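You operate a simulated robot arm through the tools that you are given. There is no shell and no other tool.

You run a simulated robot arm. Do the job below in one go: nothing can be reset, and whatever is moved stays where it is left.

## Task
Fetch the tag labelled "625-D" from the top of the shelf table and stand it on the top of the trolley. Take the wooden brush from the top of the wooden table and leave it in the blue bin. Take the brown tape roll and put it on the top of the small table. Take the white packet from the top of the wooden table and leave it in the done tray. Take the brown block from the top of the small table and leave it on the issue slip. Open the right test drawer, take the yellow tape roll from the top of the small table and put it in the inside of the right test drawer, then shut the drawer. Put the steel bottle on the table in front of the bobbins. Take the red tape roll from the top of the long bench and put it on the brown cardboard sheet there. Put the little coil marked "M76" from the top of the long bench on the green shelf of the coil rack and the little coil marked "B32" on top of the brown plain roll. The order is free. Set down upright: tag, steel bottle.

Only the result counts: the job must be done as asked and must still hold three seconds after the hand-in. Knocking over, shifting, dropping, spilling or breaking anything else fails it. Flat cloth is picked up by pressing the open fingertips on it (5 to 10 N) and closing them slowly along it; thin cloth reads only 2 to 8 mm in the jaws.

## Robot
A 7-joint arm with a two-finger parallel gripper on a trunk, on a base that moves. Base frame: it is fixed to the floor where the robot stands at the start and does not move with it; the origin is under the middle of the robot, x ahead of it, y to its left, z up. Units: m, degrees, N and s.
It reaches about 1.058 m from its shoulder. Its first joint turns from -166.0 to 166.0 degrees. Places, roughly: blue bin (22x22x30 cm) [4, 9.4, 0.9]; brown block (2x4x5 cm) [4.3, 8, 0.8]; brown tape roll (10x10x3 cm) [4.4, 9.2, 0.8]; cardboard sheet (21x17x1 cm) [4.8, 0.6, 0.8]; done tray (23x19 cm) [4.2, 10.14, 0.8]; green shelf of the coil rack [4.2, 4.8, 1.2]; inside of the right test drawer [4.4, 2.9, 0.7]; issue slip [4.25, 7.75, 0.75]; little coil [4.75, 1, 0.75]; plain roll [4.75, 0.25, 1]; red tape roll (5x5x3 cm) [4.8, 1, 0.8]; right test drawer [4.2, 2.9, 0.7]; steel bottle (8x8x28 cm) [4.3, 7.7, 0.9]; table in front of the bobbins (44x17 cm) [4.02, 9.34, 0.8]; tag [2.75, 0, 0.75]; top of the small table [4.3, 7.8, 0.8]; top of the trolley [3.8, -1.4, 0.7]; white packet [4.25, 9, 0.75]; wooden brush (7x4x6 cm) [4, 9.9, 0.8]; yellow tape roll (8x8x4 cm) [4.5, 7.9, 0.8]. Payload 4.4 kg.
Tool frame: the origin (TCP) lies between the finger pads and is the grasp point; the fingertips stand 0.023 m ahead of it; z points along the fingers, y is the line along which they close. Largest opening 0.094 m; finger width 0.038, thickness 0.01; the body of the gripper, 0.054 by 0.096 m, starts 0.039 m behind the TCP.
Orientation is told as [roll, pitch, yaw] about the base's x, y, z axes, in that order, counted from this pose: with the fingers straight down and closing along the base's y, the tool's x points along the base's -x, its y along +y and its z along -z.

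## Interface
- The arm moves only by the tool arm_command. Its arguments are lists of equal length, an entry for each row: "dr": the turn, a rotation vector about the tool's x, y, z in degrees, a list of three; "translation": the shift along the tool's x, y, z in cm, a list of three; "grip": the finger opening in cm, from 0 to 9.4. In form: {"dr": [[rx, ry, rz], ...], "translation": [[dx, dy, dz], ...], "grip": [grip, ...]}. A call has 1 to 20 rows; each row is the pose to reach, as a shift and turn from the pose commanded when the call began, along the tool's axes at that moment. Each row takes 0.2 s and may step no farther than 0.05 m and 8.6 degrees from the row before; otherwise, or with a gripper value out of range, the whole call is refused. Where a pose cannot be reached the arm comes as near as it can. A force on the tool above 40 N (or 10 N above the force at the start of the call, whichever is more), or a blocked arm, ends the call early, and 0.2 s more pass. The fingers move at their own pace (about 0.108 m/s each) and stop on an object; they squeeze with about 24 N. The grip force told is the motor's: it shows also when the fingers shut on nothing. Time passes only in rows, and 0.2 s behind the last, so rows that repeat a pose let the fingers close. It gives the time, the measured TCP pose, the force on the tool (base axes), the opening and the grip force at its end, in the units of the frame above (readings bear some noise), with the torque about the TCP (base axes, N m) and any sound that the robot's microphone picked up.
- Cameras (640 x 400 px; columns grow to the right, rows downward): "scene" is now at [0.1836, 0.2077, 1.4673]; the picture's right is [-0.30, -0.95, 0.00], its down [-0.55, 0.17, -0.82] and it looks along [0.78, -0.24, -0.58] (base axes); focal length 292 px, centre (320, 200). "wrist" rides on the gripper at [0.086, 0.016, -0.074] in the tool frame; the picture's right is [-0.18, 0.98, 0.00], its down [-0.58, -0.11, -0.81] and it looks along [-0.79, -0.15, 0.59] (tool axes); focal length 243 px, centre (320, 200). There is no depth. A picture from a camera that has moved, and an enlarged one, comes with that camera's place and axes in the base frame and with its lens.
- snapshot(camera): a new picture of that camera. It takes no simulated time.
- base_move(legs): drives the robot by 1 to 6 legs, each [ahead, left, turn to the left] in m, m and degrees, along the robot's own axes; the way and the turn of a leg run together, so that a leg with both is an arc; at most 1.5 m and 180 degrees a leg. The arm and the cameras ride along, it lands a little off, and it stops where it bumps. It gives what a move gives.
- aim_head(pan, tilt): turns the head with the scene camera to pan (to the left, within 120 degrees either way) and tilt (down, from -29 to 69), counted from straight ahead of the robot. It gives what a move gives.
- enlarge(camera, box): a new picture of the part [left, top, right, bottom] of that camera's present view, enlarged. It takes no simulated time.
- hand_in(): hands the job in; it is judged then, once.

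Places have to be worked out from the pictures, the camera data and where the tool is seen. Open the gripper and draw the arm clear of the work before you hand the job in, unless the task says otherwise.

The tools are called after ">>>" as name(argument=value, ...) on one line, values as JSON. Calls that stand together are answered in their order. arm_command: Moves the arm, as the interface text tells. Its arguments: {"type":"object","properties":{"dr":{"type":"array"},"translation":{"type":"array"},"grip":{"type":"array"}},"required":["dr","translation","grip"]} The other tools are called the same way: base_move (legs) drives the base; aim_head (pan, tilt) turns the head that bears the scene camera; snapshot (camera) takes a picture; enlarge (camera, box) takes an enlarged picture of a part of a camera's view; hand_in () hands the job in.

At the start:

```text
time_s: 0.0
tool_pos: [0.6312, -0.0629, 1.0551]
tool_rot: [-0.1, 0.1, 0.0]
force: [-0.9, 0.9, 0.0]
wrist_torque: [-0.01, -0.02, 0.01]
opening: 0.094
finger_force: 0.0
robot x, y, heading: [-0.0004, 0.001, 0.3]
head pan, tilt (commanded): [-17.5, 35.4]
```

scene: 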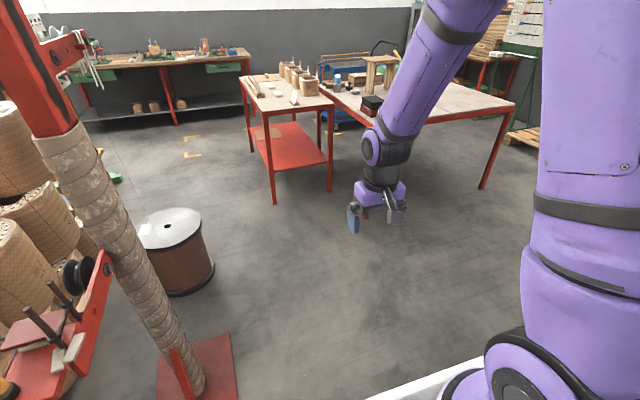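
wrist: 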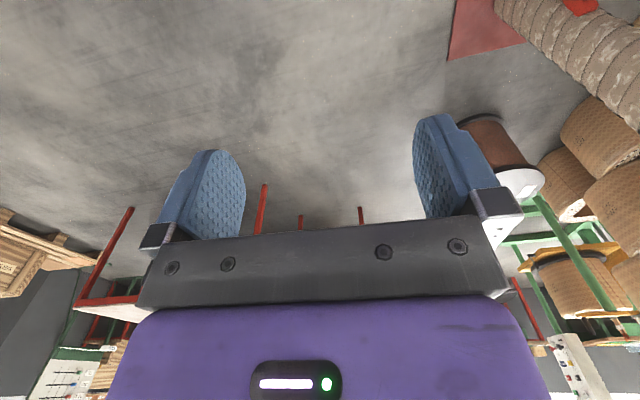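

I'll begin by looking around with the head from the start position before moving anything.

>>> aim_head(pan=0, tilt=15)

>>> snapshot(camera="scene")

>>> aim_head(pan=60, tilt=15)

>>> snapshot(camera="scene")

>>> aim_head(pan=-60, tilt=15)

>>> snapshot(camera="scene")

```text
time_s: 0.8
tool_pos: [0.6314, -0.0623, 1.0553]
tool_rot: [0.0, 0.0, 0.0]
force: [0.0, -0.8, 0.0]
wrist_torque: [0.02, 0.01, 0.02]
opening: 0.0941
finger_force: 0.0
robot x, y, heading: [-0.0006, 0.002, 0.0]
head pan, tilt (commanded): [0.0, 15.0]
```

```text
taken
camera scene: at [0.1932, 0.234, 1.4998], right [0.0, -1.0, 0.0], down [-0.26, 0.0, -0.97], along [0.97, 0.0, -0.26], focal length 292 px, centre (320, 200)
```

scene: 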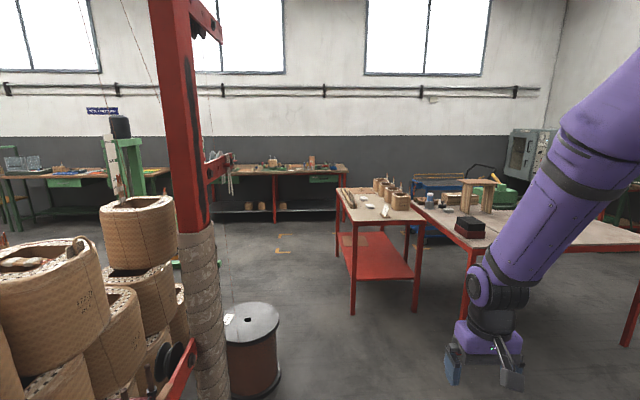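

```text
time_s: 2.1
tool_pos: [0.6324, -0.0625, 1.055]
tool_rot: [0.0, 0.0, 0.0]
force: [-0.7, 1.5, 0.7]
wrist_torque: [0.04, -0.02, 0.02]
opening: 0.094
finger_force: 0.0
robot x, y, heading: [0.0022, 0.0012, 0.0]
head pan, tilt (commanded): [60.0, 15.0]
```

```text
taken
camera scene: at [0.1466, 0.3149, 1.4999], right [0.87, -0.5, 0.0], down [-0.13, -0.22, -0.97], along [0.48, 0.84, -0.26], focal length 292 px, centre (320, 200)
```

scene: 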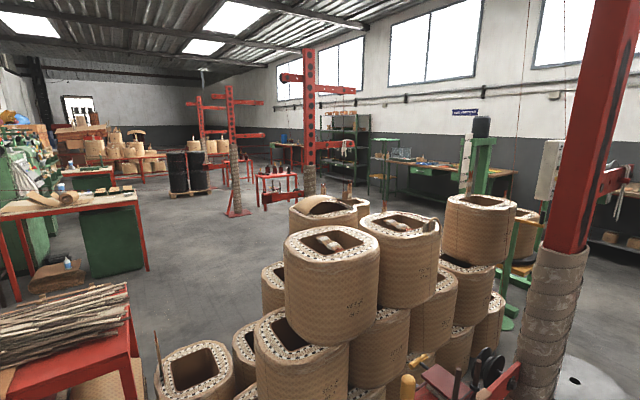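

```text
time_s: 4.1
tool_pos: [0.6316, -0.0639, 1.0543]
tool_rot: [0.0, 0.0, 0.0]
force: [-0.7, -0.9, 0.2]
wrist_torque: [-0.05, -0.02, 0.0]
opening: 0.094
finger_force: 0.1
robot x, y, heading: [-0.0004, 0.0018, 0.1]
head pan, tilt (commanded): [-60.0, 15.0]
```

```text
taken
camera scene: at [0.1466, 0.1532, 1.4999], right [-0.87, -0.5, 0.0], down [-0.13, 0.22, -0.97], along [0.48, -0.84, -0.26], focal length 292 px, centre (320, 200)
```

scene: 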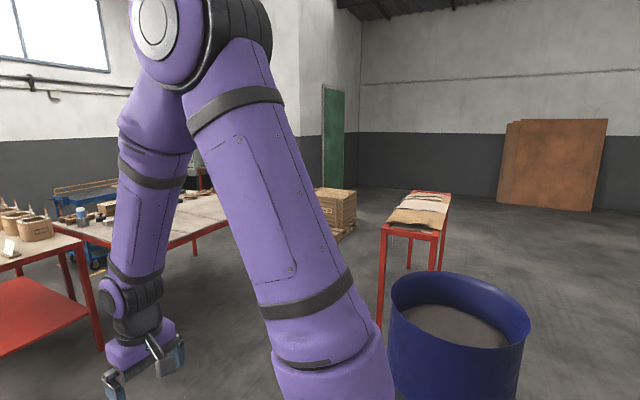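

The shelf table (red, ahead) and the big table right of it are visible; I'll enlarge the region to find the tag and where the trolley is.

>>> aim_head(pan=-5, tilt=15)

>>> enlarge(camera="scene", box=[260, 140, 460, 265])

>>> enlarge(camera="scene", box=[100, 120, 300, 245])

>>> enlarge(camera="scene", box=[320, 140, 420, 202])

```text
time_s: 5.4
tool_pos: [0.6327, -0.0623, 1.0542]
tool_rot: [0.1, -0.1, 0.0]
force: [-0.1, -0.5, 0.1]
wrist_torque: [0.01, -0.01, 0.04]
opening: 0.094
finger_force: 0.0
robot x, y, heading: [-0.0014, -0.0001, 0.1]
head pan, tilt (commanded): [-5.0, 15.0]
```

```text
3.20 times, centred on (360, 202) of scene
camera zoom: at [0.1929, 0.2259, 1.4999], right [-0.09, -1.0, 0.0], down [-0.26, 0.02, -0.97], along [0.96, -0.08, -0.26], focal length 933 px, centre (192, 192)
```

zoom: 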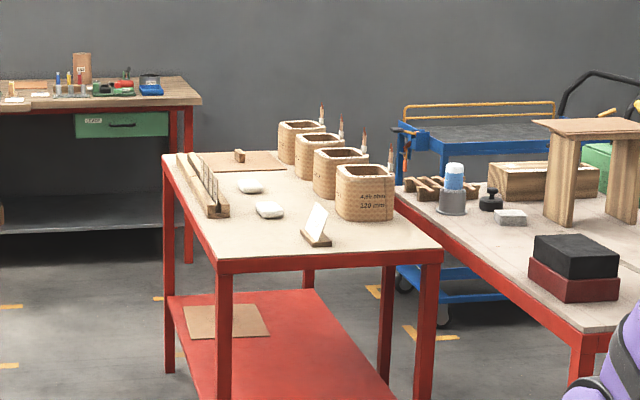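

```text
3.20 times, centred on (200, 182) of scene
camera zoom: at [0.1929, 0.2259, 1.4999], right [-0.09, -1.0, 0.0], down [-0.26, 0.02, -0.97], along [0.96, -0.08, -0.26], focal length 933 px, centre (704, 256)
```

zoom: 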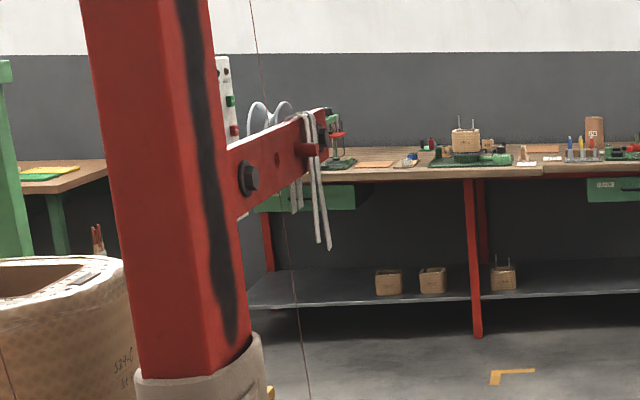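

```text
6.40 times, centred on (370, 171) of scene
camera zoom: at [0.1929, 0.2259, 1.4999], right [-0.09, -1.0, 0.0], down [-0.26, 0.02, -0.97], along [0.96, -0.08, -0.26], focal length 1867 px, centre (0, 386)
```

zoom: 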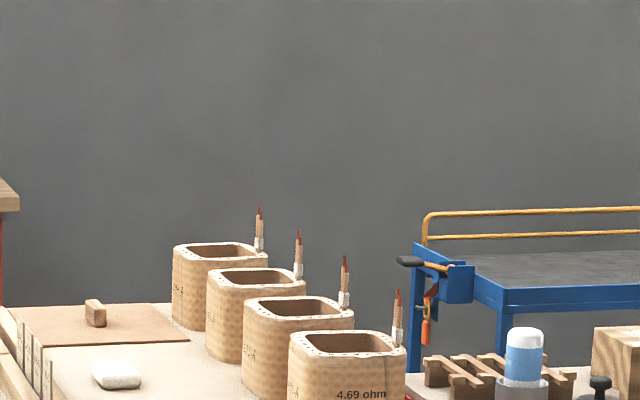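

The wooden rack at the left of the shelf table (about [2.8, 0]) seems to hold the tags. I'll look down at the robot's own base to judge its footprint before driving.

>>> aim_head(pan=0, tilt=69)

>>> snapshot(camera="scene")

>>> aim_head(pan=-100, tilt=60)

>>> snapshot(camera="scene")

>>> aim_head(pan=100, tilt=60)

>>> snapshot(camera="scene")

```text
time_s: 6.6
tool_pos: [0.6327, -0.0633, 1.0553]
tool_rot: [0.0, 0.0, 0.0]
force: [-0.3, -0.2, 0.6]
wrist_torque: [0.02, 0.01, -0.03]
opening: 0.0941
finger_force: 0.0
robot x, y, heading: [-0.0013, -0.0013, -0.0]
head pan, tilt (commanded): [0.0, 68.8]
```

```text
taken
camera scene: at [0.1558, 0.2341, 1.4242], right [0.0, -1.0, 0.0], down [-0.93, 0.0, -0.36], along [0.36, 0.0, -0.93], focal length 292 px, centre (320, 200)
```

scene: 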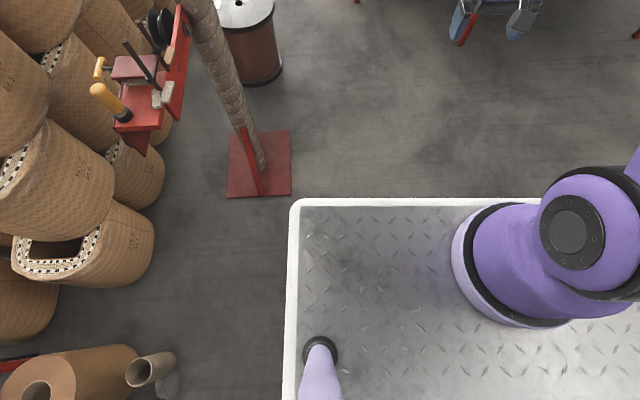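

```text
time_s: 8.4
tool_pos: [0.6319, -0.0635, 1.0549]
tool_rot: [0.0, 0.1, 0.0]
force: [-0.2, -0.3, -0.2]
wrist_torque: [0.03, -0.04, 0.01]
opening: 0.0937
finger_force: 0.0
robot x, y, heading: [-0.0024, 0.0007, 0.1]
head pan, tilt (commanded): [-100.0, 60.0]
```

```text
taken
camera scene: at [0.0883, 0.1684, 1.4336], right [-0.98, 0.17, 0.0], down [0.15, 0.85, -0.5], along [-0.09, -0.49, -0.87], focal length 292 px, centre (320, 200)
```

scene: 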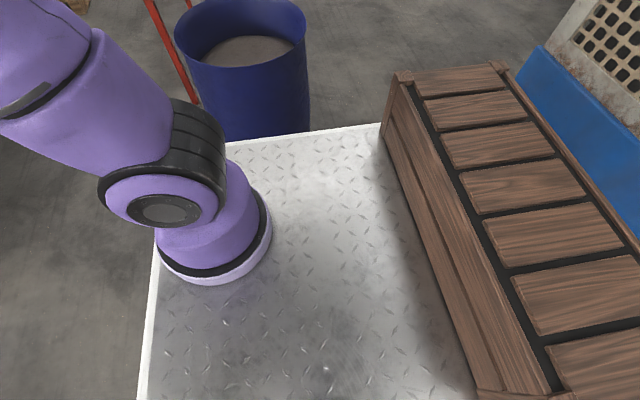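

```text
time_s: 11.3
tool_pos: [0.6317, -0.0626, 1.0548]
tool_rot: [0.0, -0.1, 0.0]
force: [1.0, 0.9, -0.4]
wrist_torque: [-0.03, 0.02, 0.0]
opening: 0.0939
finger_force: 0.0
robot x, y, heading: [-0.0021, 0.0013, -0.3]
head pan, tilt (commanded): [100.0, 60.0]
```

```text
taken
camera scene: at [0.0883, 0.2997, 1.4336], right [0.98, 0.17, 0.0], down [0.15, -0.85, -0.5], along [-0.09, 0.49, -0.87], focal length 292 px, centre (320, 200)
```

scene: 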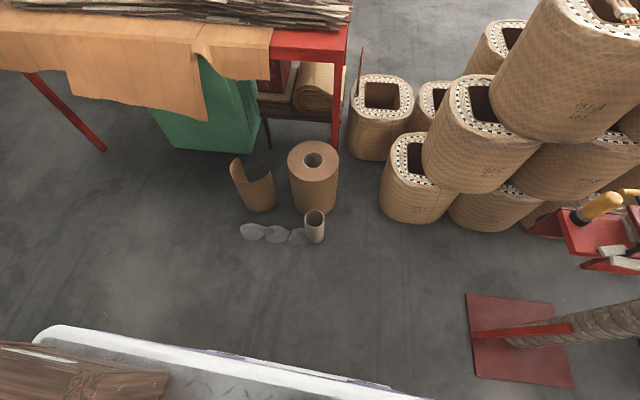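

The robot's deck is a tall box about 0.56 m wide reaching 0.34 m ahead, with the red post base at left (y≥0.4). I'll drive ahead about 1.1 m, slightly right, to look at the shelf table closely.

>>> base_move(legs=[[1.1, -0.1, 0]])

>>> aim_head(pan=-5, tilt=25)

>>> snapshot(camera="scene")

>>> enlarge(camera="scene", box=[240, 140, 440, 265])

```text
time_s: 16.9
tool_pos: [1.7232, -0.1786, 1.0543]
tool_rot: [0.0, 0.0, -0.8]
force: [-0.4, -0.3, 0.0]
wrist_torque: [0.0, -0.03, 0.0]
opening: 0.0941
finger_force: 0.1
robot x, y, heading: [1.0933, -0.1086, -0.6]
head pan, tilt (commanded): [100.0, 60.0]
```

```text
time_s: 18.7
tool_pos: [1.723, -0.1786, 1.0557]
tool_rot: [0.0, 0.0, -0.8]
force: [0.9, 0.3, 0.1]
wrist_torque: [-0.02, 0.01, 0.0]
opening: 0.094
finger_force: 0.0
robot x, y, heading: [1.0943, -0.108, -0.9]
head pan, tilt (commanded): [-5.0, 25.0]
```

```text
taken
camera scene: at [1.2869, 0.1168, 1.4836], right [-0.1, -0.99, 0.0], down [-0.42, 0.04, -0.91], along [0.9, -0.09, -0.42], focal length 292 px, centre (320, 200)
```

scene: 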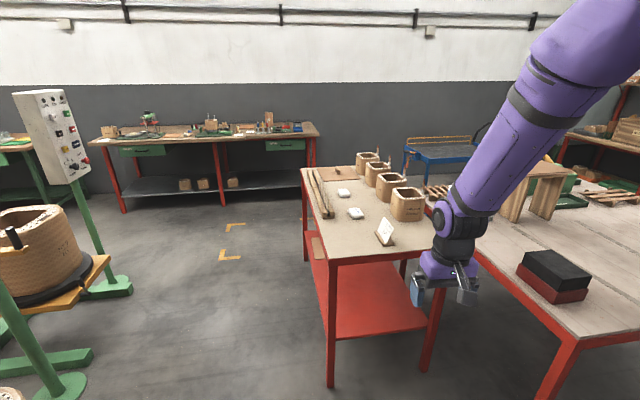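

```text
3.20 times, centred on (340, 202) of scene
camera zoom: at [1.2869, 0.1168, 1.4836], right [-0.1, -0.99, 0.0], down [-0.42, 0.04, -0.91], along [0.9, -0.09, -0.42], focal length 933 px, centre (256, 192)
```

zoom: 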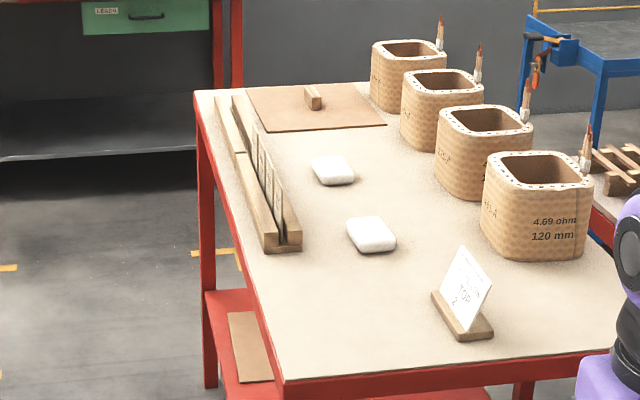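

The tags seem to stand in a slotted wooden bar along the table's left edge. I'll look left to check the free floor there before driving to the side of the shelf table.

>>> aim_head(pan=40, tilt=35)

>>> snapshot(camera="scene")

>>> aim_head(pan=-45, tilt=20)

>>> snapshot(camera="scene")

```text
time_s: 19.9
tool_pos: [1.7224, -0.1781, 1.0536]
tool_rot: [0.0, 0.0, -0.8]
force: [1.0, 0.9, 0.1]
wrist_torque: [-0.01, -0.01, 0.03]
opening: 0.0938
finger_force: 0.0
robot x, y, heading: [1.0891, -0.107, -0.6]
head pan, tilt (commanded): [40.0, 35.0]
```

```text
taken
camera scene: at [1.2635, 0.1816, 1.4679], right [0.63, -0.78, 0.0], down [-0.44, -0.36, -0.82], along [0.64, 0.52, -0.57], focal length 292 px, centre (320, 200)
```

scene: 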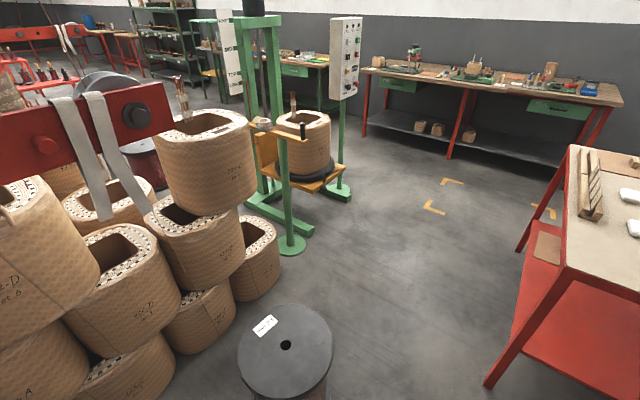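

```text
time_s: 21.4
tool_pos: [1.7239, -0.178, 1.055]
tool_rot: [0.0, 0.1, -0.8]
force: [-0.2, -1.0, -0.6]
wrist_torque: [-0.02, 0.03, -0.01]
opening: 0.0941
finger_force: 0.0
robot x, y, heading: [1.0867, -0.1036, -0.7]
head pan, tilt (commanded): [-45.0, 20.0]
```

```text
taken
camera scene: at [1.2602, 0.0593, 1.4917], right [-0.72, -0.7, 0.0], down [-0.24, 0.25, -0.94], along [0.66, -0.67, -0.34], focal length 292 px, centre (320, 200)
```

scene: 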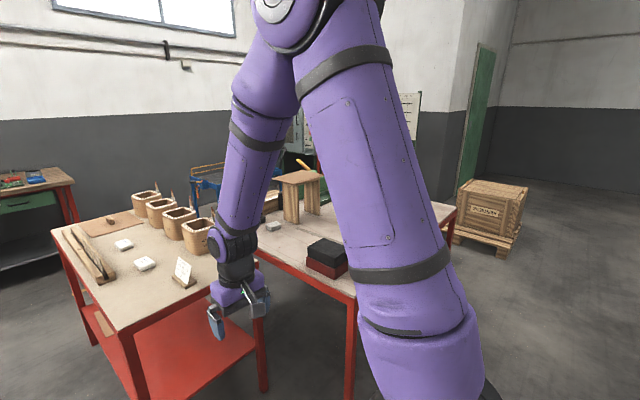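

A spool drum stands at about [1.6, 0.62] and the green winder at y≥1.0. I'll check what rides behind the robot (crate) to know the rear extent.

>>> aim_head(pan=-120, tilt=50)

>>> snapshot(camera="scene")

>>> aim_head(pan=120, tilt=50)

>>> snapshot(camera="scene")

```text
time_s: 22.9
tool_pos: [1.7229, -0.177, 1.0551]
tool_rot: [0.0, 0.0, -0.8]
force: [0.3, -0.6, -0.1]
wrist_torque: [0.02, -0.01, 0.02]
opening: 0.094
finger_force: 0.1
robot x, y, heading: [1.0918, -0.1067, -0.7]
head pan, tilt (commanded): [-120.0, 50.0]
```

```text
taken
camera scene: at [1.1559, 0.0598, 1.4462], right [-0.86, 0.51, 0.0], down [0.39, 0.66, -0.64], along [-0.33, -0.55, -0.77], focal length 292 px, centre (320, 200)
```

scene: 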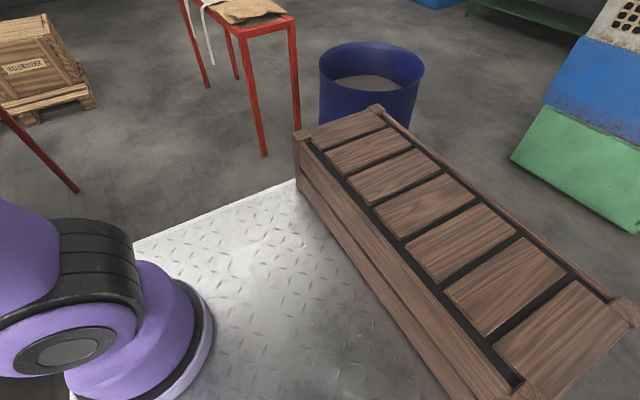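

```text
time_s: 26.3
tool_pos: [1.7234, -0.1772, 1.0557]
tool_rot: [-0.1, -0.1, -0.7]
force: [-0.1, 0.0, -0.9]
wrist_torque: [0.02, 0.0, 0.0]
opening: 0.094
finger_force: 0.1
robot x, y, heading: [1.0944, -0.1007, -0.8]
head pan, tilt (commanded): [120.0, 50.0]
```

```text
taken
camera scene: at [1.1577, 0.1932, 1.4462], right [0.87, 0.49, 0.0], down [0.37, -0.67, -0.64], along [-0.31, 0.56, -0.77], focal length 292 px, centre (320, 200)
```

scene: 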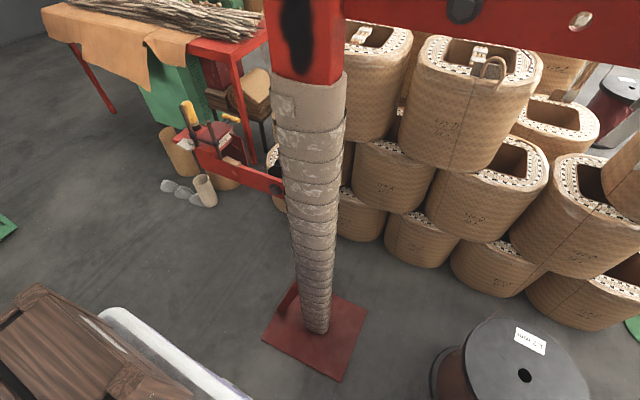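

The crate is part of the robot (rear ≈ -0.37 m). The gap between spool (1.65, 0.66, r 0.18) and table corner (2.24, 0.0) is about 0.70 m, so I'll retract the arm first and then pass it diagonally at heading ~42°.

>>> arm_command(dr=[[0, 0, 0], [0, 0, 0], [0, 0, 0], [0, 0, 0], [0, 0, 0]], translation=[[4, 0, -2], [8, 0, -4], [12, 0, -6], [16, 0, -8], [20, 0, -10]], grip=[9.4, 9.4, 9.4, 9.4, 9.4])

>>> aim_head(pan=0, tilt=30)

>>> snapshot(camera="scene")

```text
time_s: 27.5
tool_pos: [1.5737, -0.1744, 1.1964]
tool_rot: [0.0, 0.2, -0.8]
force: [1.6, -0.1, -0.7]
wrist_torque: [0.01, 0.04, 0.02]
opening: 0.0938
finger_force: 0.1
out of reach, approached as far as the arm can: row 3, 4, 5
robot x, y, heading: [1.0908, -0.1063, -0.8]
head pan, tilt (commanded): [120.0, 50.0]
```

```text
time_s: 29.5
tool_pos: [1.5729, -0.1739, 1.1947]
tool_rot: [0.0, 0.1, -0.8]
force: [0.1, 0.0, -0.4]
wrist_torque: [0.0, -0.01, 0.01]
opening: 0.0941
finger_force: 0.1
robot x, y, heading: [1.0919, -0.1063, -1.0]
head pan, tilt (commanded): [0.0, 30.0]
```

```text
taken
camera scene: at [1.2857, 0.1248, 1.4757], right [-0.01, -1.0, 0.0], down [-0.5, 0.01, -0.87], along [0.87, -0.01, -0.5], focal length 292 px, centre (320, 200)
```

scene: 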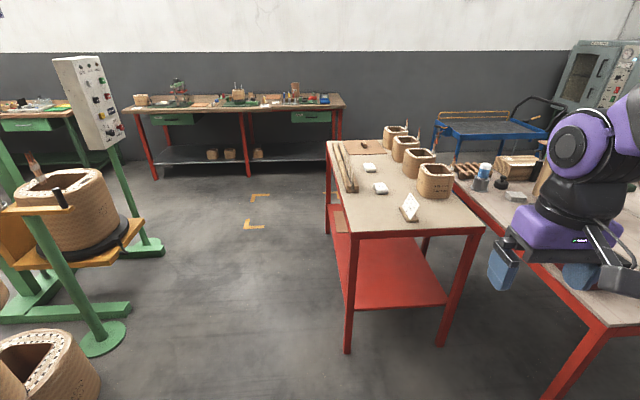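

The arm is tucked at about 0.48 m ahead, z 1.195. Now I'll shift to the staging pose (1.34, -0.34) and turn to heading 42°.

>>> base_move(legs=[[0.25, -0.24, 0], [0, 0, 43]])

>>> aim_head(pan=0, tilt=45)

>>> snapshot(camera="scene")

```text
time_s: 33.8
tool_pos: [1.7362, -0.0686, 1.197]
tool_rot: [0.0, 0.1, 42.4]
force: [0.9, 0.9, 0.0]
wrist_torque: [0.0, -0.02, -0.01]
opening: 0.0938
finger_force: 0.0
robot x, y, heading: [1.3389, -0.3468, 42.4]
head pan, tilt (commanded): [0.0, 30.0]
```

```text
time_s: 34.5
tool_pos: [1.7363, -0.0703, 1.1961]
tool_rot: [0.1, 0.2, 42.4]
force: [-0.6, 0.4, 0.0]
wrist_torque: [-0.02, 0.03, 0.02]
opening: 0.0941
finger_force: 0.2
robot x, y, heading: [1.3394, -0.348, 42.4]
head pan, tilt (commanded): [0.0, 45.0]
```

```text
taken
camera scene: at [1.3151, -0.0536, 1.4531], right [0.67, -0.74, 0.0], down [-0.52, -0.48, -0.71], along [0.52, 0.48, -0.71], focal length 292 px, centre (320, 200)
```

scene: 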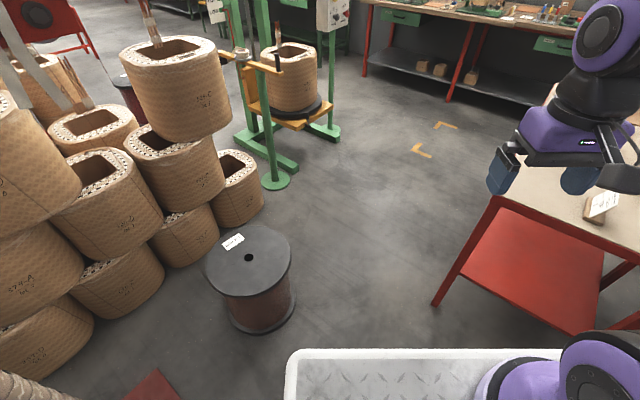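

Spool and table corner estimates agree (gap ≈0.70 m, centred on my path; winder starts at y≥1.2). I'll drive ahead 0.65 m first and verify.

>>> base_move(legs=[[0.65, 0, 0]])

>>> aim_head(pan=0, tilt=60)

>>> snapshot(camera="scene")

```text
time_s: 38.1
tool_pos: [2.2165, 0.3646, 1.1959]
tool_rot: [0.0, 0.0, 42.3]
force: [0.6, -0.3, -0.3]
wrist_torque: [-0.01, -0.01, -0.01]
opening: 0.0941
finger_force: 0.1
robot x, y, heading: [1.8203, 0.0881, 42.2]
head pan, tilt (commanded): [0.0, 45.0]
```

```text
time_s: 38.9
tool_pos: [2.2159, 0.3656, 1.1965]
tool_rot: [0.0, 0.1, 42.2]
force: [0.2, -0.3, -0.7]
wrist_torque: [0.05, -0.02, 0.01]
opening: 0.094
finger_force: 0.1
robot x, y, heading: [1.817, 0.0856, 42.1]
head pan, tilt (commanded): [0.0, 60.0]
```

```text
taken
camera scene: at [1.7846, 0.3721, 1.4336], right [0.67, -0.74, 0.0], down [-0.64, -0.58, -0.5], along [0.37, 0.34, -0.87], focal length 292 px, centre (320, 200)
```

scene: 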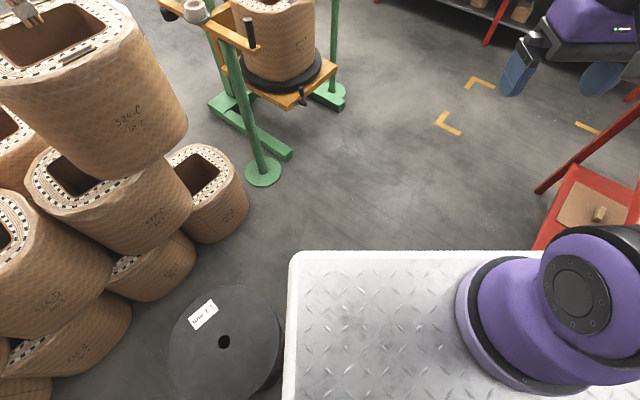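

On track with clearance on both sides. I'll continue 0.65 m ahead and then turn to face along the shelf table (heading 0).

>>> base_move(legs=[[0.65, 0, 0], [0, 0, -42]])

>>> aim_head(pan=-60, tilt=40)

>>> snapshot(camera="scene")

```text
time_s: 44.4
tool_pos: [2.7747, 0.4579, 1.1965]
tool_rot: [0.0, 0.1, 0.1]
force: [0.2, 1.4, 0.1]
wrist_torque: [-0.02, 0.01, 0.01]
opening: 0.0938
finger_force: 0.2
robot x, y, heading: [2.2928, 0.5142, 0.3]
head pan, tilt (commanded): [0.0, 60.0]
```

```text
time_s: 45.7
tool_pos: [2.775, 0.4574, 1.1966]
tool_rot: [0.1, 0.1, 0.0]
force: [0.2, 0.3, 0.0]
wrist_torque: [-0.01, -0.01, 0.01]
opening: 0.094
finger_force: 0.1
robot x, y, heading: [2.2948, 0.5163, 0.1]
head pan, tilt (commanded): [-60.0, 40.0]
```

```text
taken
camera scene: at [2.4361, 0.6783, 1.4603], right [-0.86, -0.5, 0.0], down [-0.32, 0.56, -0.77], along [0.38, -0.66, -0.64], focal length 292 px, centre (320, 200)
```

scene: 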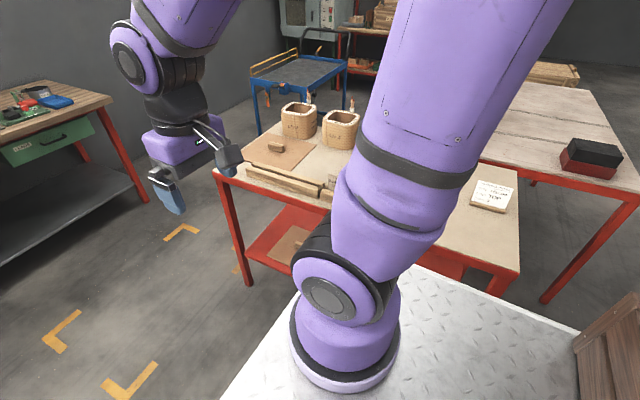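

The arm blocks the view of the tags. I'll move further along and turn to face the table (heading -90), staying clear of the winder.

>>> base_move(legs=[[0.6, 0.15, 0], [0, 0, -90]])

>>> aim_head(pan=-20, tilt=45)

>>> snapshot(camera="scene")

```text
time_s: 52.9
tool_pos: [2.8534, 0.1808, 1.1968]
tool_rot: [0.0, 0.0, -87.7]
force: [-0.6, -0.8, -0.4]
wrist_torque: [0.01, 0.01, 0.03]
opening: 0.094
finger_force: 0.0
robot x, y, heading: [2.8969, 0.6643, -87.9]
head pan, tilt (commanded): [-60.0, 40.0]
```

```text
time_s: 54.0
tool_pos: [2.8543, 0.1808, 1.1963]
tool_rot: [0.0, 0.1, -87.7]
force: [-0.8, 0.0, 0.7]
wrist_torque: [0.0, 0.03, 0.0]
opening: 0.0941
finger_force: 0.0
robot x, y, heading: [2.898, 0.6627, -87.8]
head pan, tilt (commanded): [-20.0, 45.0]
```

```text
taken
camera scene: at [3.1095, 0.4947, 1.4531], right [-0.95, 0.31, 0.0], down [0.22, 0.67, -0.71], along [-0.22, -0.67, -0.71], focal length 292 px, centre (320, 200)
```

scene: 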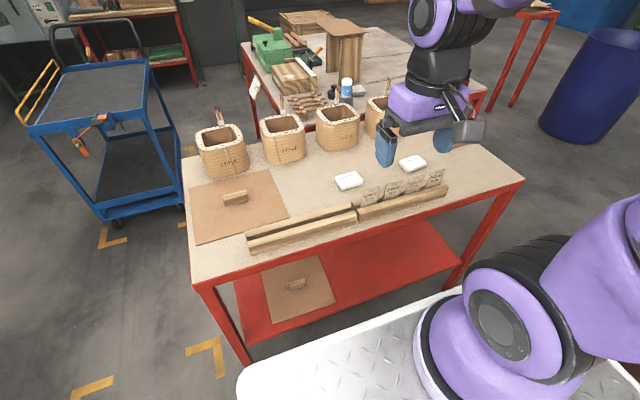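

>>> enlarge(camera="scene", box=[330, 160, 460, 241])

>>> enlarge(camera="scene", box=[350, 165, 450, 215])

>>> snapshot(camera="wrist")

```text
4.92 times, centred on (395, 200) of scene
camera zoom: at [3.1095, 0.4947, 1.4531], right [-0.95, 0.31, 0.0], down [0.22, 0.67, -0.71], along [-0.22, -0.67, -0.71], focal length 1436 px, centre (-49, 198)
```

zoom: 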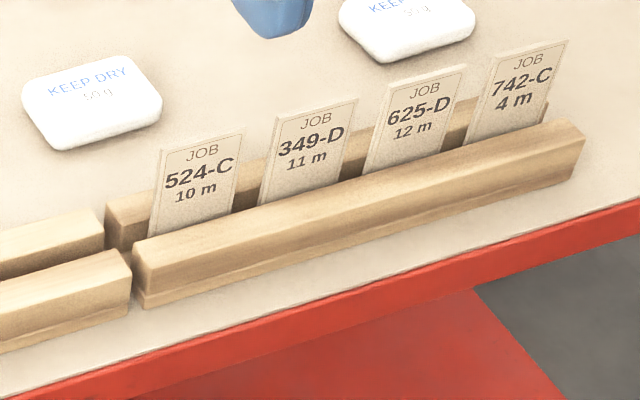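

```text
6.40 times, centred on (400, 190) of scene
camera zoom: at [3.1095, 0.4947, 1.4531], right [-0.95, 0.31, 0.0], down [0.22, 0.67, -0.71], along [-0.22, -0.67, -0.71], focal length 1867 px, centre (-192, 264)
```

zoom: 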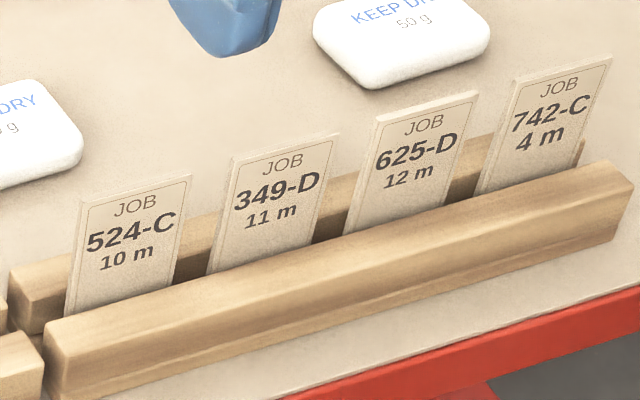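

```text
taken
camera wrist: at [2.866, 0.2673, 1.2711], right [0.99, -0.14, 0.0], down [-0.09, -0.59, 0.81], along [-0.12, -0.8, -0.59], focal length 243 px, centre (320, 200)
```

wrist: 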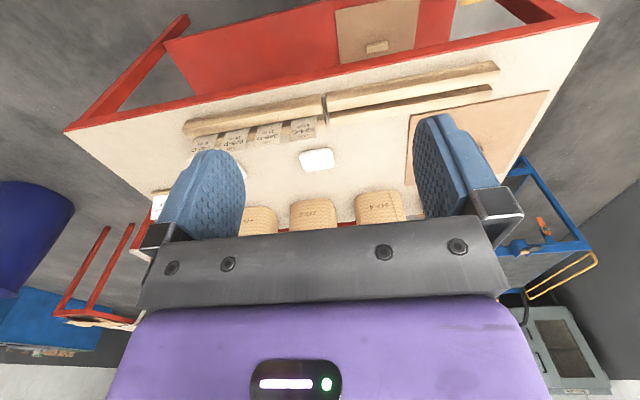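

The third tag reads "625-D", centre about x=2.627, y≈-0.057, top z≈0.886, spaced 7 cm from neighbours. Let me look at the trolley top and closer at the tag before acting.

>>> aim_head(pan=15, tilt=30)

>>> snapshot(camera="scene")

>>> enlarge(camera="scene", box=[200, 60, 400, 185])

```text
time_s: 55.0
tool_pos: [2.8555, 0.1807, 1.1962]
tool_rot: [0.0, 0.1, -87.6]
force: [0.2, 0.3, 0.4]
wrist_torque: [0.02, 0.0, -0.01]
opening: 0.0941
finger_force: 0.1
robot x, y, heading: [2.8966, 0.6639, -87.6]
head pan, tilt (commanded): [15.0, 30.0]
```

```text
taken
camera scene: at [3.1611, 0.4858, 1.4756], right [-0.96, -0.3, 0.0], down [-0.15, 0.48, -0.87], along [0.26, -0.83, -0.5], focal length 292 px, centre (320, 200)
```

scene: 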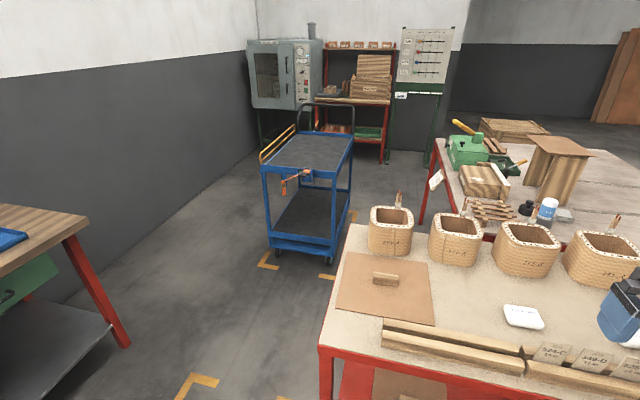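

```text
3.20 times, centred on (300, 122) of scene
camera zoom: at [3.1611, 0.4858, 1.4756], right [-0.96, -0.3, 0.0], down [-0.15, 0.48, -0.87], along [0.26, -0.83, -0.5], focal length 933 px, centre (384, 448)
```

zoom: 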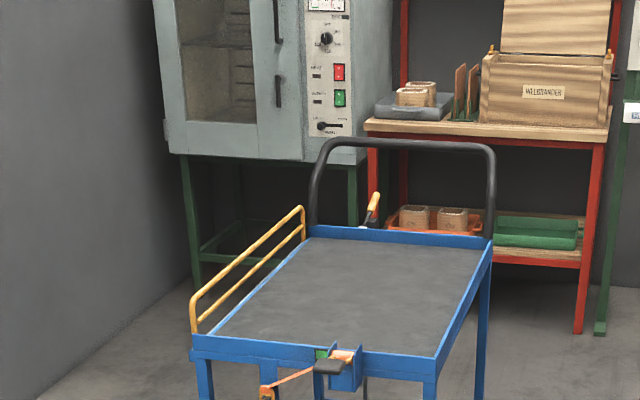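

The trolley top is a flat grey tray at x≈3.55–4.1, y≈-1.08 to -1.87. Now I rotate the gripper so the fingers close along y and bring it above tag 625-D at z≈1.05.

>>> arm_command(dr=[[0, 0, -8], [0, 0, -16], [0, 0, -24], [0, 0, -32], [0, 0, -40], [0, 0, -48], [0, 0, -56], [0, 0, -64], [0, 0, -72], [0, 0, -80], [0, 0, -87.7], [0, 0, -87.7]], translation=[[-2, -2, 1.3], [-4, -4, 2.6], [-6, -6, 3.9], [-8, -8, 5.2], [-10, -10, 6.5], [-12, -12, 7.8], [-14, -14, 9.1], [-16, -16, 10.4], [-18, -18, 11.7], [-20, -20, 13], [-22.9, -23.6, 14.6], [-22.9, -23.6, 14.6]], grip=[9.4, 9.4, 9.4, 9.4, 9.4, 9.4, 9.4, 9.4, 9.4, 9.4, 9.4, 9.4])

>>> snapshot(camera="wrist")

>>> aim_head(pan=-25, tilt=45)

>>> snapshot(camera="scene")

```text
time_s: 57.6
tool_pos: [2.6277, -0.0579, 1.0488]
tool_rot: [0.1, 0.0, 0.0]
force: [-0.2, 0.6, -0.5]
wrist_torque: [-0.03, 0.01, 0.03]
opening: 0.0941
finger_force: 0.1
robot x, y, heading: [2.895, 0.6652, -88.0]
head pan, tilt (commanded): [15.0, 30.0]
```

```text
taken
camera wrist: at [2.5398, -0.0429, 1.123], right [0.18, 0.98, 0.0], down [0.58, -0.11, 0.81], along [0.79, -0.15, -0.59], focal length 243 px, centre (320, 200)
```

wrist: 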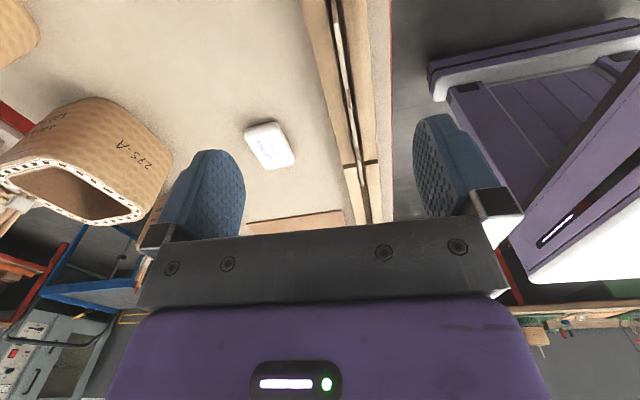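

```text
time_s: 58.7
tool_pos: [2.6277, -0.0582, 1.048]
tool_rot: [0.1, 0.0, 0.0]
force: [0.3, -0.2, 0.0]
wrist_torque: [0.03, 0.01, 0.02]
opening: 0.0938
finger_force: 0.1
robot x, y, heading: [2.8933, 0.6614, -87.9]
head pan, tilt (commanded): [-25.0, 45.0]
```

```text
taken
camera scene: at [3.1029, 0.4971, 1.4531], right [-0.92, 0.39, 0.0], down [0.27, 0.65, -0.71], along [-0.27, -0.65, -0.71], focal length 292 px, centre (320, 200)
```

scene: 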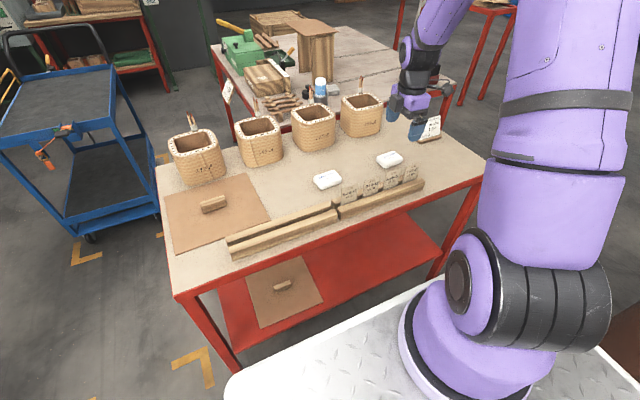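

TCP is at (2.628, -0.058, 1.048) and projection matches. I'll enlarge the wrist view to see the line of cards in the slot relative to the fingers.

>>> enlarge(camera="wrist", box=[270, 0, 430, 100])

>>> enlarge(camera="wrist", box=[270, 80, 430, 180])

>>> enlarge(camera="scene", box=[320, 90, 450, 220])

```text
4.00 times, centred on (350, 50) of wrist
camera zoom: at [2.5401, -0.0427, 1.1231], right [0.18, 0.98, 0.0], down [0.58, -0.11, 0.81], along [0.79, -0.15, -0.59], focal length 970 px, centre (200, 800)
```

zoom: 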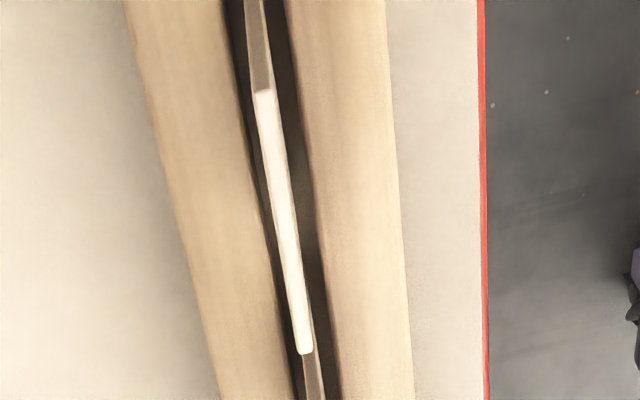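

```text
4.00 times, centred on (350, 130) of wrist
camera zoom: at [2.5401, -0.0427, 1.1231], right [0.18, 0.98, 0.0], down [0.58, -0.11, 0.81], along [0.79, -0.15, -0.59], focal length 970 px, centre (200, 480)
```

zoom: 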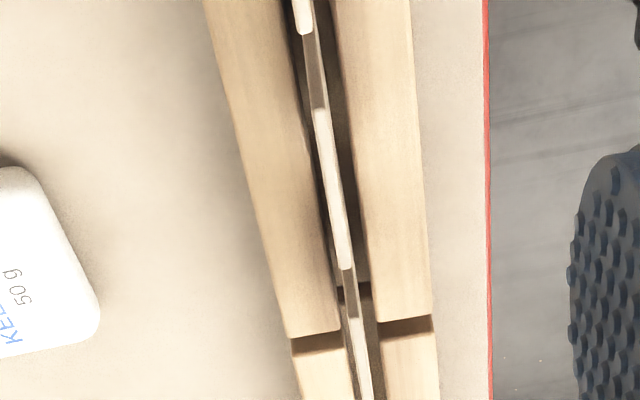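

```text
3.08 times, centred on (385, 155) of scene
camera zoom: at [3.1029, 0.4971, 1.4531], right [-0.92, 0.39, 0.0], down [0.27, 0.65, -0.71], along [-0.27, -0.65, -0.71], focal length 897 px, centre (120, 338)
```

zoom: 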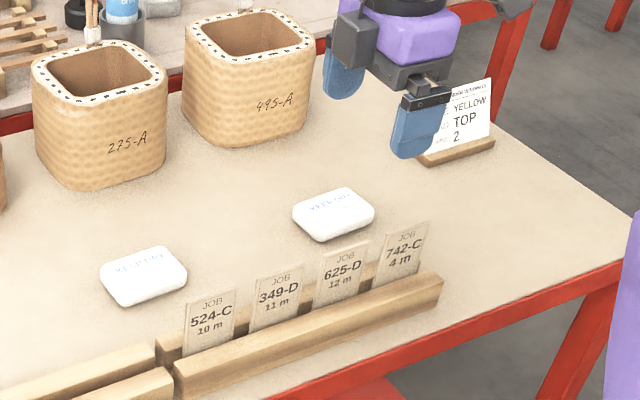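

From both views the tag is centred at x≈2.638, y≈-0.0425, top z≈0.90, ~4 mm thick. I'll go down to z≈0.935 with a 4 cm opening and check alignment.

>>> arm_command(dr=[[0, 0, 0], [0, 0, 0], [0, 0, 0], [0, 0, 0]], translation=[[-1.0, 1.55, 3], [-1.0, 1.55, 7], [-1.0, 1.55, 11], [-1.0, 1.55, 11]], grip=[5, 4, 4, 4])

>>> snapshot(camera="wrist")

>>> enlarge(camera="wrist", box=[270, 0, 430, 100])

>>> enlarge(camera="scene", box=[340, 90, 450, 200])

```text
time_s: 59.7
tool_pos: [2.6377, -0.0411, 0.9383]
tool_rot: [0.2, 0.0, 0.0]
force: [0.4, -0.2, -0.1]
wrist_torque: [-0.02, -0.01, -0.04]
opening: 0.0401
finger_force: 0.1
robot x, y, heading: [2.8925, 0.6652, -87.4]
head pan, tilt (commanded): [-25.0, 45.0]
```

```text
taken
camera wrist: at [2.5499, -0.0253, 1.0126], right [0.18, 0.98, 0.0], down [0.58, -0.11, 0.81], along [0.79, -0.15, -0.59], focal length 243 px, centre (320, 200)
```

wrist: 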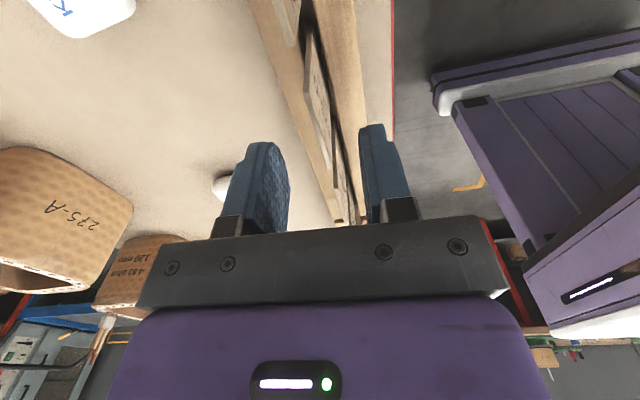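

```text
4.00 times, centred on (350, 50) of wrist
camera zoom: at [2.5499, -0.0253, 1.0126], right [0.18, 0.98, 0.0], down [0.58, -0.11, 0.81], along [0.79, -0.15, -0.59], focal length 970 px, centre (200, 800)
```

zoom: 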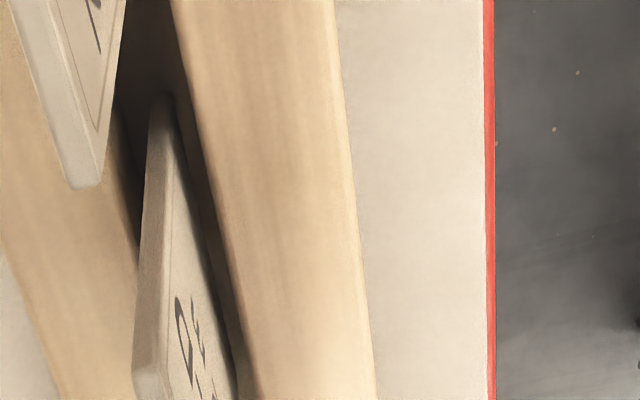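

```text
3.64 times, centred on (395, 145) of scene
camera zoom: at [3.1029, 0.4973, 1.4531], right [-0.92, 0.39, 0.0], down [0.27, 0.65, -0.71], along [-0.27, -0.65, -0.71], focal length 1061 px, centre (47, 400)
```

zoom: 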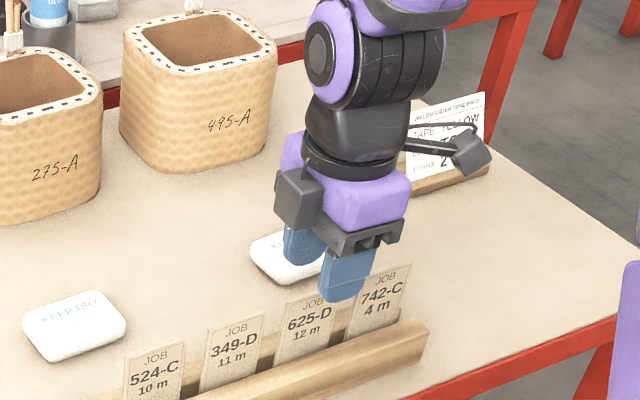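

Tag 625-D spans x≈2.611–2.665 at y≈-0.043, the fingers straddle it. I'll descend to z≈0.868 (tips above the wooden bars) and close.

>>> arm_command(dr=[[0, 0, 0], [0, 0, 0], [0, 0, 0], [0, 0, 0], [0, 0, 0], [0, 0, 0], [0, 0, 0], [0, 0, 0]], translation=[[0, -0.2, 2], [0, -0.2, 4], [0, -0.2, 5.5], [0, -0.2, 7.0], [0, -0.2, 7.0], [0, -0.2, 7.0], [0, -0.2, 7.0], [0, -0.2, 7.0]], grip=[4, 4, 4, 4, 4, 1.5, 0, 0])

>>> enlarge(camera="scene", box=[340, 90, 450, 200])

>>> snapshot(camera="wrist")

```text
time_s: 61.5
tool_pos: [2.6367, -0.0446, 0.8703]
tool_rot: [0.1, 0.0, 0.0]
force: [0.2, 1.3, -0.7]
wrist_torque: [0.01, -0.01, 0.0]
opening: 0.0029
finger_force: 24.5
robot x, y, heading: [2.8949, 0.659, -87.7]
head pan, tilt (commanded): [-25.0, 45.0]
```

```text
3.64 times, centred on (395, 145) of scene
camera zoom: at [3.1029, 0.4971, 1.4531], right [-0.92, 0.39, 0.0], down [0.27, 0.65, -0.71], along [-0.27, -0.65, -0.71], focal length 1061 px, centre (47, 400)
```

zoom: 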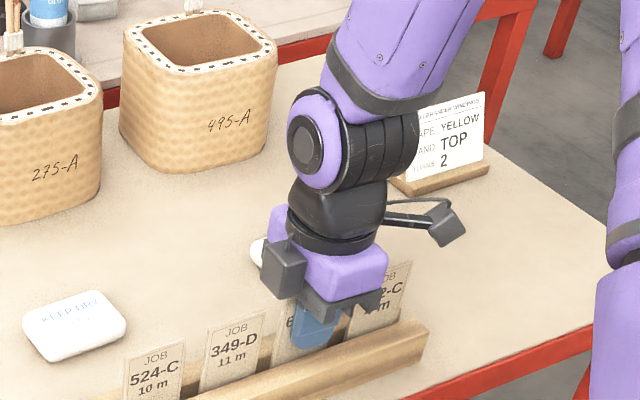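

```text
taken
camera wrist: at [2.5492, -0.0277, 0.9449], right [0.18, 0.98, 0.0], down [0.58, -0.11, 0.81], along [0.79, -0.15, -0.59], focal length 243 px, centre (320, 200)
```

wrist: 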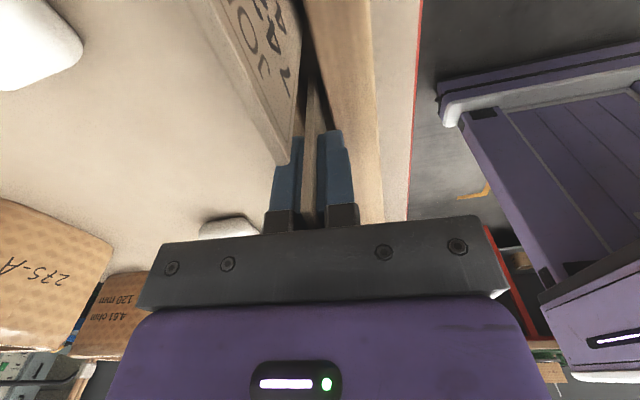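

The tag is gripped (3 mm thick, 24.5 N). I'll lift it straight up out of the slot by 15 cm and look at it.

>>> arm_command(dr=[[0, 0, 0], [0, 0, 0], [0, 0, 0], [0, 0, 0], [0, 0, 0], [0, 0, 0]], translation=[[0, 0, -2], [0, 0, -4], [0, 0, -7], [0, 0, -11], [0, 0, -15], [0, 0, -18]], grip=[0, 0, 0, 0, 0, 0])

>>> enlarge(camera="scene", box=[340, 60, 450, 200])

>>> snapshot(camera="wrist")

```text
time_s: 62.9
tool_pos: [2.6383, -0.0447, 1.0481]
tool_rot: [0.1, 0.1, -0.1]
force: [0.7, -0.3, -1.4]
wrist_torque: [0.02, -0.01, -0.01]
opening: 0.0029
finger_force: 24.2
robot x, y, heading: [2.8956, 0.6652, -88.2]
head pan, tilt (commanded): [-25.0, 45.0]
```

```text
2.86 times, centred on (395, 130) of scene
camera zoom: at [3.1027, 0.4967, 1.4531], right [-0.92, 0.39, 0.0], down [0.27, 0.65, -0.71], along [-0.27, -0.65, -0.71], focal length 833 px, centre (106, 400)
```

zoom: 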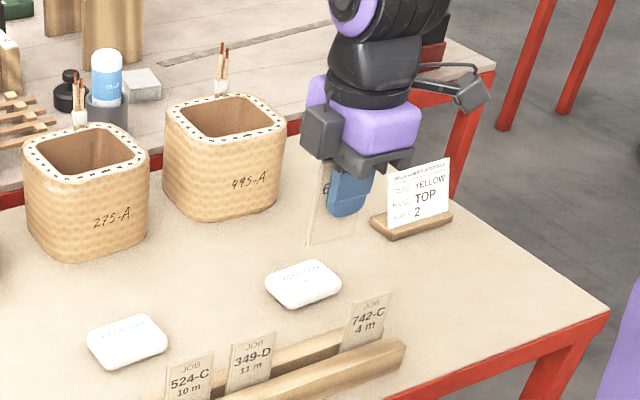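

```text
taken
camera wrist: at [2.5505, -0.0289, 1.1232], right [0.19, 0.98, 0.0], down [0.58, -0.11, 0.81], along [0.79, -0.15, -0.59], focal length 243 px, centre (320, 200)
```

wrist: 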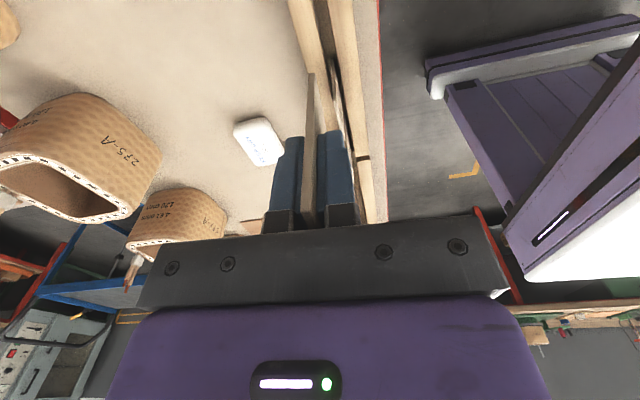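

The tag (≈8.8 cm tall) is out cleanly. I'll draw the arm back towards the robot and up for driving, keeping the tag vertical.

>>> arm_command(dr=[[0, 0, 0], [0, 0, 0], [0, 0, 0], [0, 0, 0], [0, 0, 0], [0, 0, 0]], translation=[[-3.5, 3, -2], [-7, 6, -4], [-10.5, 9, -6], [-14, 12, -8], [-17.5, 15, -9], [-20, 17, -10]], grip=[0, 0, 0, 0, 0, 0])

>>> aim_head(pan=60, tilt=40)

>>> snapshot(camera="scene")

```text
refused: row 1 steps farther than a row can; nothing moved
```

```text
time_s: 64.5
tool_pos: [2.6377, -0.0441, 1.0469]
tool_rot: [0.1, 0.0, 0.0]
force: [0.3, 1.0, 0.0]
wrist_torque: [0.02, -0.01, 0.0]
opening: 0.0031
finger_force: 24.1
robot x, y, heading: [2.8995, 0.6639, -87.7]
head pan, tilt (commanded): [60.0, 40.0]
```

```text
taken
camera scene: at [3.2095, 0.5325, 1.4603], right [-0.47, -0.88, 0.0], down [-0.57, 0.3, -0.77], along [0.68, -0.36, -0.64], focal length 292 px, centre (320, 200)
```

scene: 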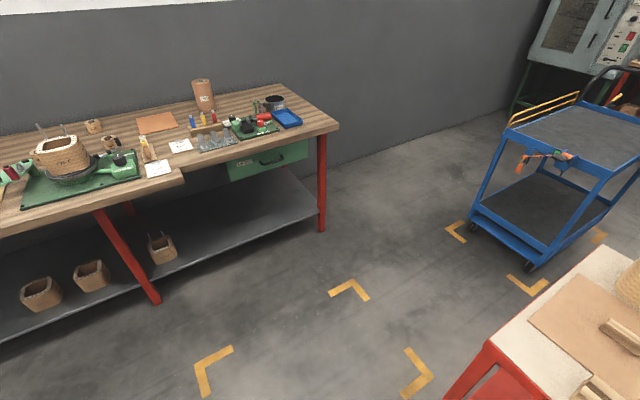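

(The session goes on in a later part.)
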